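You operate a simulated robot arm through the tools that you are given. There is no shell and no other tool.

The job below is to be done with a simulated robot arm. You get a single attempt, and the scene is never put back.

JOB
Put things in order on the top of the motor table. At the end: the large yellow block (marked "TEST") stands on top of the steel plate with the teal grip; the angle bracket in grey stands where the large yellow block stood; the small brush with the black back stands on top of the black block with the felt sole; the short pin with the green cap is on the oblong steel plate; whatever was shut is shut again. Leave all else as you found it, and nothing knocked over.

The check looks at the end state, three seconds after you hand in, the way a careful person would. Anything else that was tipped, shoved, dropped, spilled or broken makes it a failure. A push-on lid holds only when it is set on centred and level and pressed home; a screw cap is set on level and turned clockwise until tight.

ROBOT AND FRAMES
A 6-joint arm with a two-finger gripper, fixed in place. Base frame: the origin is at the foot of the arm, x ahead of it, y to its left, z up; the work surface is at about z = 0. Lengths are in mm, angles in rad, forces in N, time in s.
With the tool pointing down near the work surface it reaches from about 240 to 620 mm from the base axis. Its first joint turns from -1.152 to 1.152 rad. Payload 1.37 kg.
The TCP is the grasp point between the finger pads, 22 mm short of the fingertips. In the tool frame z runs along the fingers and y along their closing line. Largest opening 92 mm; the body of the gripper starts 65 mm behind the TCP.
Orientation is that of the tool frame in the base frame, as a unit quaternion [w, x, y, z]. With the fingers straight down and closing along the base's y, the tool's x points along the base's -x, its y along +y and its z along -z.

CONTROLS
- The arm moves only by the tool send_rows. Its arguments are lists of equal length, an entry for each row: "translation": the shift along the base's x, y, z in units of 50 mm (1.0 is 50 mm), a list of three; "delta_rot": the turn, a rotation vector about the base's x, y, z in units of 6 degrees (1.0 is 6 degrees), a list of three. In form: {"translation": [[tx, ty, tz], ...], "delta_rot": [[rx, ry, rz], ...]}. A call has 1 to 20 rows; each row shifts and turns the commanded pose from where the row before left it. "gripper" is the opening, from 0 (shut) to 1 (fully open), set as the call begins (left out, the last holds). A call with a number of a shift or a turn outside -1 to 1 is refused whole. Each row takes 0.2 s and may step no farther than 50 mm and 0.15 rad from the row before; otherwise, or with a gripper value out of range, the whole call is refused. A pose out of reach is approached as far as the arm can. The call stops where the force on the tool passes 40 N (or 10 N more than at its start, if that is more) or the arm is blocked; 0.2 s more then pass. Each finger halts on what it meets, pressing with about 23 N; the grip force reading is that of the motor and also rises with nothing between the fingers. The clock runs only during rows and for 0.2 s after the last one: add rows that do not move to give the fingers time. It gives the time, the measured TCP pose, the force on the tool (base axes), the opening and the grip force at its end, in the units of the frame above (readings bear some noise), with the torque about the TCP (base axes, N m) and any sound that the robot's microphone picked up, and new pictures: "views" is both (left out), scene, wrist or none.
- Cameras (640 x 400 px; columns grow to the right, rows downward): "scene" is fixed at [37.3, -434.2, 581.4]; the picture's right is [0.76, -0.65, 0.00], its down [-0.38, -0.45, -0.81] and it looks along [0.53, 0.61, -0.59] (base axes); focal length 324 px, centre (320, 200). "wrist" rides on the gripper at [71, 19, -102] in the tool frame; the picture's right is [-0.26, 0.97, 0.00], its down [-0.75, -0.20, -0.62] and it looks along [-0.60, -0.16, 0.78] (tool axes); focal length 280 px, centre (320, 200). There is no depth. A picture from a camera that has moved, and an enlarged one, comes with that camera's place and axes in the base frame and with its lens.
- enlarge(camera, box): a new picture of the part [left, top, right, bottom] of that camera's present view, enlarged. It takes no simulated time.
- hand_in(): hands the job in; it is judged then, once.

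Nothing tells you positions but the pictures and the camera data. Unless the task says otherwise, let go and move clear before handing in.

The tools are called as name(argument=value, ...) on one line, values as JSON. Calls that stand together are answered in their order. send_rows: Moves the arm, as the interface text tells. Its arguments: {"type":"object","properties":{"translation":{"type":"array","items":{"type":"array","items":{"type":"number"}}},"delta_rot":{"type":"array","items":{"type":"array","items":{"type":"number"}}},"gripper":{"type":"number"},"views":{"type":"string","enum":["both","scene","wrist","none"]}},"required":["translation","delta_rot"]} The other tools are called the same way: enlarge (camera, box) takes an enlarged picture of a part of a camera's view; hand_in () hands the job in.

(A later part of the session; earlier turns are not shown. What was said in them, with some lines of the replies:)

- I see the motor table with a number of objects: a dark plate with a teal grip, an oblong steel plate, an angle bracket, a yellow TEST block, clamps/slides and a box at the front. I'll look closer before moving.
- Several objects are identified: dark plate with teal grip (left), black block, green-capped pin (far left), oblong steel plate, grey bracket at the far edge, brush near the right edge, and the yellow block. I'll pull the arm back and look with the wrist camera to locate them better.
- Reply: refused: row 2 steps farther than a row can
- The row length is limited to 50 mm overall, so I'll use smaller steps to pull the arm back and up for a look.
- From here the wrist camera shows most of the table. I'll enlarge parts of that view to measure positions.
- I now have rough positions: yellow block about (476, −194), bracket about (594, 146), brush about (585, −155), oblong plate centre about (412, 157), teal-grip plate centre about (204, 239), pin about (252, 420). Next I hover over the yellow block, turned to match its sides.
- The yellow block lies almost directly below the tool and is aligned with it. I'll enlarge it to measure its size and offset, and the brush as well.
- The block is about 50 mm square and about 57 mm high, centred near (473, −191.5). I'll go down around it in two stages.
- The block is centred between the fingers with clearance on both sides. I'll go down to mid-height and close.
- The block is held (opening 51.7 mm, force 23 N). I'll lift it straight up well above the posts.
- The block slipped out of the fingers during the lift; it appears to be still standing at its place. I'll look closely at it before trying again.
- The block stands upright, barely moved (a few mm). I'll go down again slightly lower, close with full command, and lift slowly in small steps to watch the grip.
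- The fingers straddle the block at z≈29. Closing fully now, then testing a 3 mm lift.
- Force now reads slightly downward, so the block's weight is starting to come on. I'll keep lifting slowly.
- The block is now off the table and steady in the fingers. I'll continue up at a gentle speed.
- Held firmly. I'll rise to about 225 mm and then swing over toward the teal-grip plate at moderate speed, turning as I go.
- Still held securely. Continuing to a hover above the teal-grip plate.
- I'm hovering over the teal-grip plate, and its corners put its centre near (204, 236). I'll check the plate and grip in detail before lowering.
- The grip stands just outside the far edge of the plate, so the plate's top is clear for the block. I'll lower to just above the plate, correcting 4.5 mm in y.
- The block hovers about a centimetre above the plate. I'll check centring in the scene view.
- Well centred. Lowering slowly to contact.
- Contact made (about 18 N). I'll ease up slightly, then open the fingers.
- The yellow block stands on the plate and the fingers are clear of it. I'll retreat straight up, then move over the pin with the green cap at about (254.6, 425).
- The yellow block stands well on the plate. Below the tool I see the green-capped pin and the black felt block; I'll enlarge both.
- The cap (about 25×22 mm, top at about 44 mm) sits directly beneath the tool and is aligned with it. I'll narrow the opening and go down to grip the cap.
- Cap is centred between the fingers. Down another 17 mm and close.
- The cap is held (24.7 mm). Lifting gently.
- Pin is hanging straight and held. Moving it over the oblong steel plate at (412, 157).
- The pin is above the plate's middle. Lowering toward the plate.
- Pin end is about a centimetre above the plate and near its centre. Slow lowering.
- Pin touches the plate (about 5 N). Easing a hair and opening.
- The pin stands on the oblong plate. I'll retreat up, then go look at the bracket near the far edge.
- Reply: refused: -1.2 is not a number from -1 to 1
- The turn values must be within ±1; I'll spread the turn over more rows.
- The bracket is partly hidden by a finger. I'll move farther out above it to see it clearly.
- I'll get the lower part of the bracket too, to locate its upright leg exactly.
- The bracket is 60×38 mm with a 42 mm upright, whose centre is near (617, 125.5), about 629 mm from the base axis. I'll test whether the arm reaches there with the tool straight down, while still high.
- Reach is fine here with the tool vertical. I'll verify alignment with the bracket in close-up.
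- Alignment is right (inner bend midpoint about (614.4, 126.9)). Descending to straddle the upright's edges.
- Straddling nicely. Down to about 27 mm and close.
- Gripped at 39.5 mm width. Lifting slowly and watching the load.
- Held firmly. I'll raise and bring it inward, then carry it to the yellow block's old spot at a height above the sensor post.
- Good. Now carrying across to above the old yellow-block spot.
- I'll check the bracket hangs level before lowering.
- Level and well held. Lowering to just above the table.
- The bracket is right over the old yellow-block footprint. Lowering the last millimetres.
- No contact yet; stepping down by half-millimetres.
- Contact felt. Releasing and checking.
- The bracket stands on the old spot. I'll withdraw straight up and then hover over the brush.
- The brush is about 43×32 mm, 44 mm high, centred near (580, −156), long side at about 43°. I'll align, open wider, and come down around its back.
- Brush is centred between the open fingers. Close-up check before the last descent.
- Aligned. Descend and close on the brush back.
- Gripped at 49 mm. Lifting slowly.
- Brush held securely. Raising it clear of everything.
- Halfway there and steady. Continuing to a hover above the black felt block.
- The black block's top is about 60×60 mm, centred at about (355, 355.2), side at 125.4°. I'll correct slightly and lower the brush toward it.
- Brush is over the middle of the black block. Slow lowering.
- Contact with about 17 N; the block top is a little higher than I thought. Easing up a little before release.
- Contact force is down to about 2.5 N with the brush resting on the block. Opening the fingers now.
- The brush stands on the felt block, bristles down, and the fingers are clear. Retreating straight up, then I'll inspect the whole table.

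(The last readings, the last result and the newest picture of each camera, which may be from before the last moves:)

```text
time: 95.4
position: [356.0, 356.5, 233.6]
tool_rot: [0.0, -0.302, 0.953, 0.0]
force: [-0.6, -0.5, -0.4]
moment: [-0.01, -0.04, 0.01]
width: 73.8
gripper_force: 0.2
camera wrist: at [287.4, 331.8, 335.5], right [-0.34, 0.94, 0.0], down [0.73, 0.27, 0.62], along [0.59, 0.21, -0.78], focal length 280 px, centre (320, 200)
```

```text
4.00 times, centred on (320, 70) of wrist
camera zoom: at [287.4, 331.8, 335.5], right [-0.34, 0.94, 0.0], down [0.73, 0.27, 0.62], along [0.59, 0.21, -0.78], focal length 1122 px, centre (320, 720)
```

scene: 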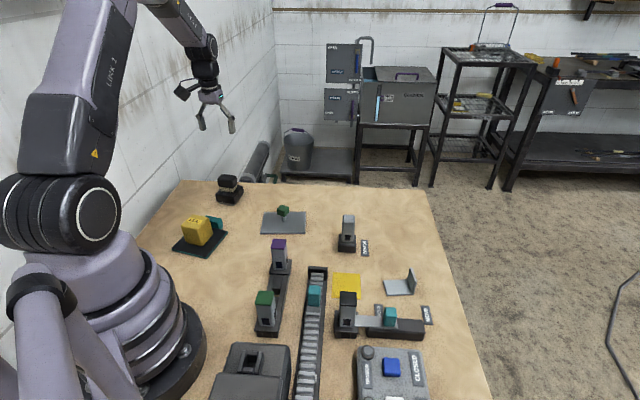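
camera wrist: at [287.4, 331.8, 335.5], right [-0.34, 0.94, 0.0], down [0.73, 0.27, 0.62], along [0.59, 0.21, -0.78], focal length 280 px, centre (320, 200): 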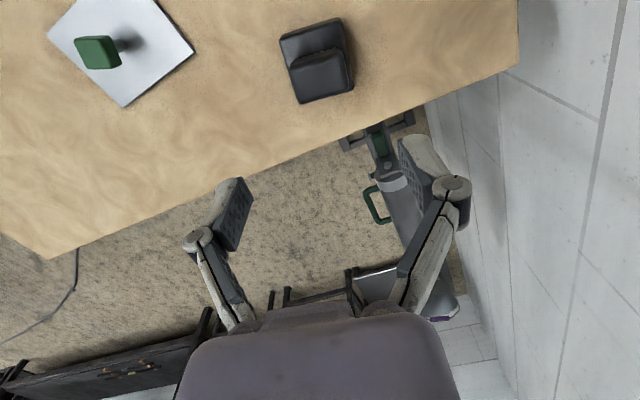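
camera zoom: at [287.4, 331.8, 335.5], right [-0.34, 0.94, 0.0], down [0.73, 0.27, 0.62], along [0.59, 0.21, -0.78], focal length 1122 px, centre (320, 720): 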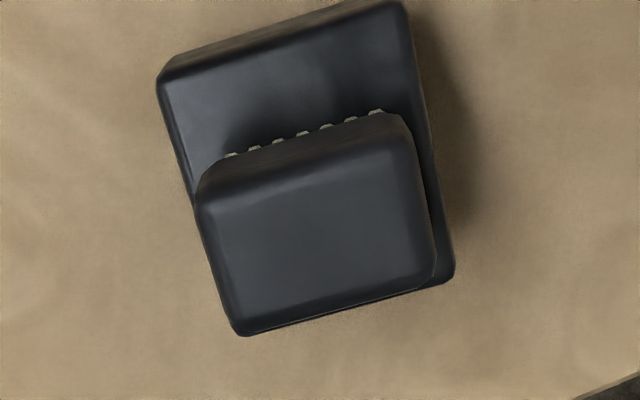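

All four moves look right; the brush footprint works out centred on the felt block. A last comparison of the rest of the table with the starting pictures before handing in.

enlarge(camera="scene", box=[200, 230, 360, 330])

enlarge(camera="scene", box=[320, 250, 480, 350])

enlarge(camera="scene", box=[244, 190, 324, 240])

enlarge(camera="scene", box=[330, 300, 490, 400])

```text
4.00 times, centred on (280, 280) of scene
camera zoom: at [37.3, -434.2, 581.4], right [0.76, -0.65, 0.0], down [-0.38, -0.45, -0.81], along [0.53, 0.61, -0.59], focal length 1298 px, centre (480, -120)
```

zoom: 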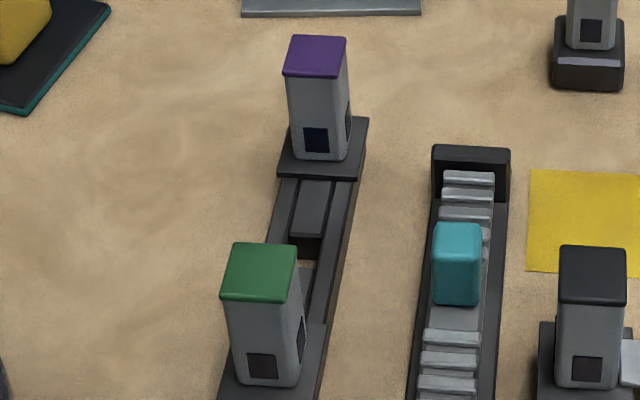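

```text
4.00 times, centred on (400, 300) of scene
camera zoom: at [37.3, -434.2, 581.4], right [0.76, -0.65, 0.0], down [-0.38, -0.45, -0.81], along [0.53, 0.61, -0.59], focal length 1298 px, centre (0, -200)
```

zoom: 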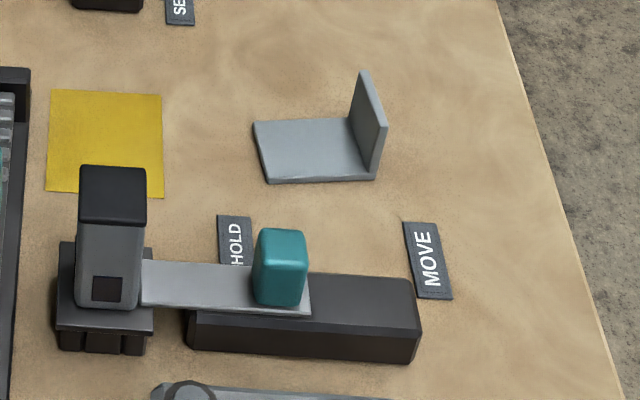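

```text
8.00 times, centred on (284, 215) of scene
camera zoom: at [37.3, -434.2, 581.4], right [0.76, -0.65, 0.0], down [-0.38, -0.45, -0.81], along [0.53, 0.61, -0.59], focal length 2596 px, centre (608, 80)
```

zoom: 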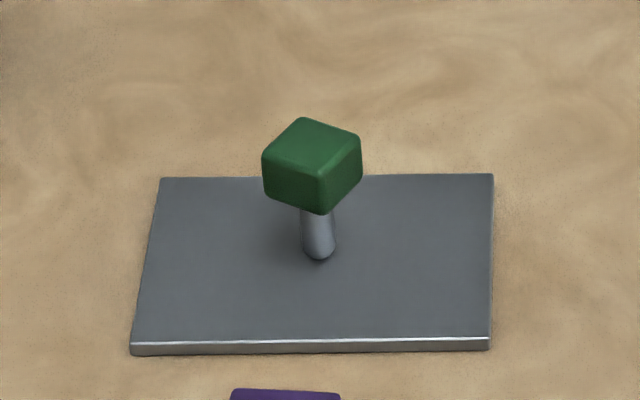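

```text
4.00 times, centred on (410, 350) of scene
camera zoom: at [37.3, -434.2, 581.4], right [0.76, -0.65, 0.0], down [-0.38, -0.45, -0.81], along [0.53, 0.61, -0.59], focal length 1298 px, centre (-40, -400)
```

zoom: 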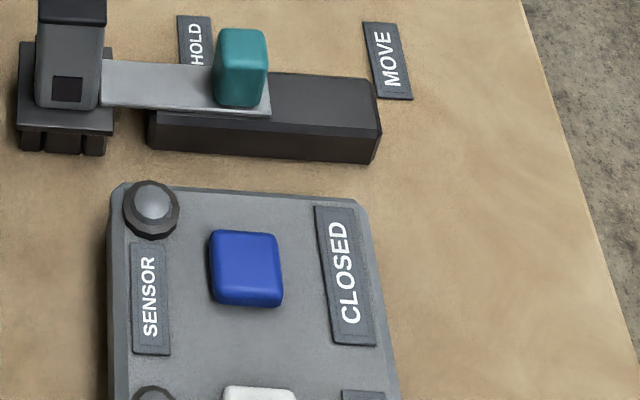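

The yellow block is on the teal-grip plate, the bracket is on the block's old footprint, the brush stands on the felt block, and the pin stands on the oblong plate. Everything else matches the starting pictures, nothing was opened, and the gripper is empty and clear, so I'm handing in.

hand_in()

```text
The job is handed in.
```

All four moves on the motor table are done, and I've handed the job in. I don't have the result of the check yet.

- **Yellow block:** it stands on the plate with the teal grip. The dark square plate was the only one with a teal grip that was wide enough for it.
- **Grey bracket:** it stands on its base, centred where the yellow block stood.
- **Brush:** it stands bristles down, centred on the black block with the felt sole.
- **Green-capped pin:** it stands upright near the middle of the oblong steel plate.

The yellow block slipped out of the gripper on my first lift. It stayed upright and shifted about 3 mm, and the second, slower lift held.

I opened nothing, so there was nothing to shut again. In the last pictures of the table, everything else looked as it did at the start, and the gripper was empty and clear.
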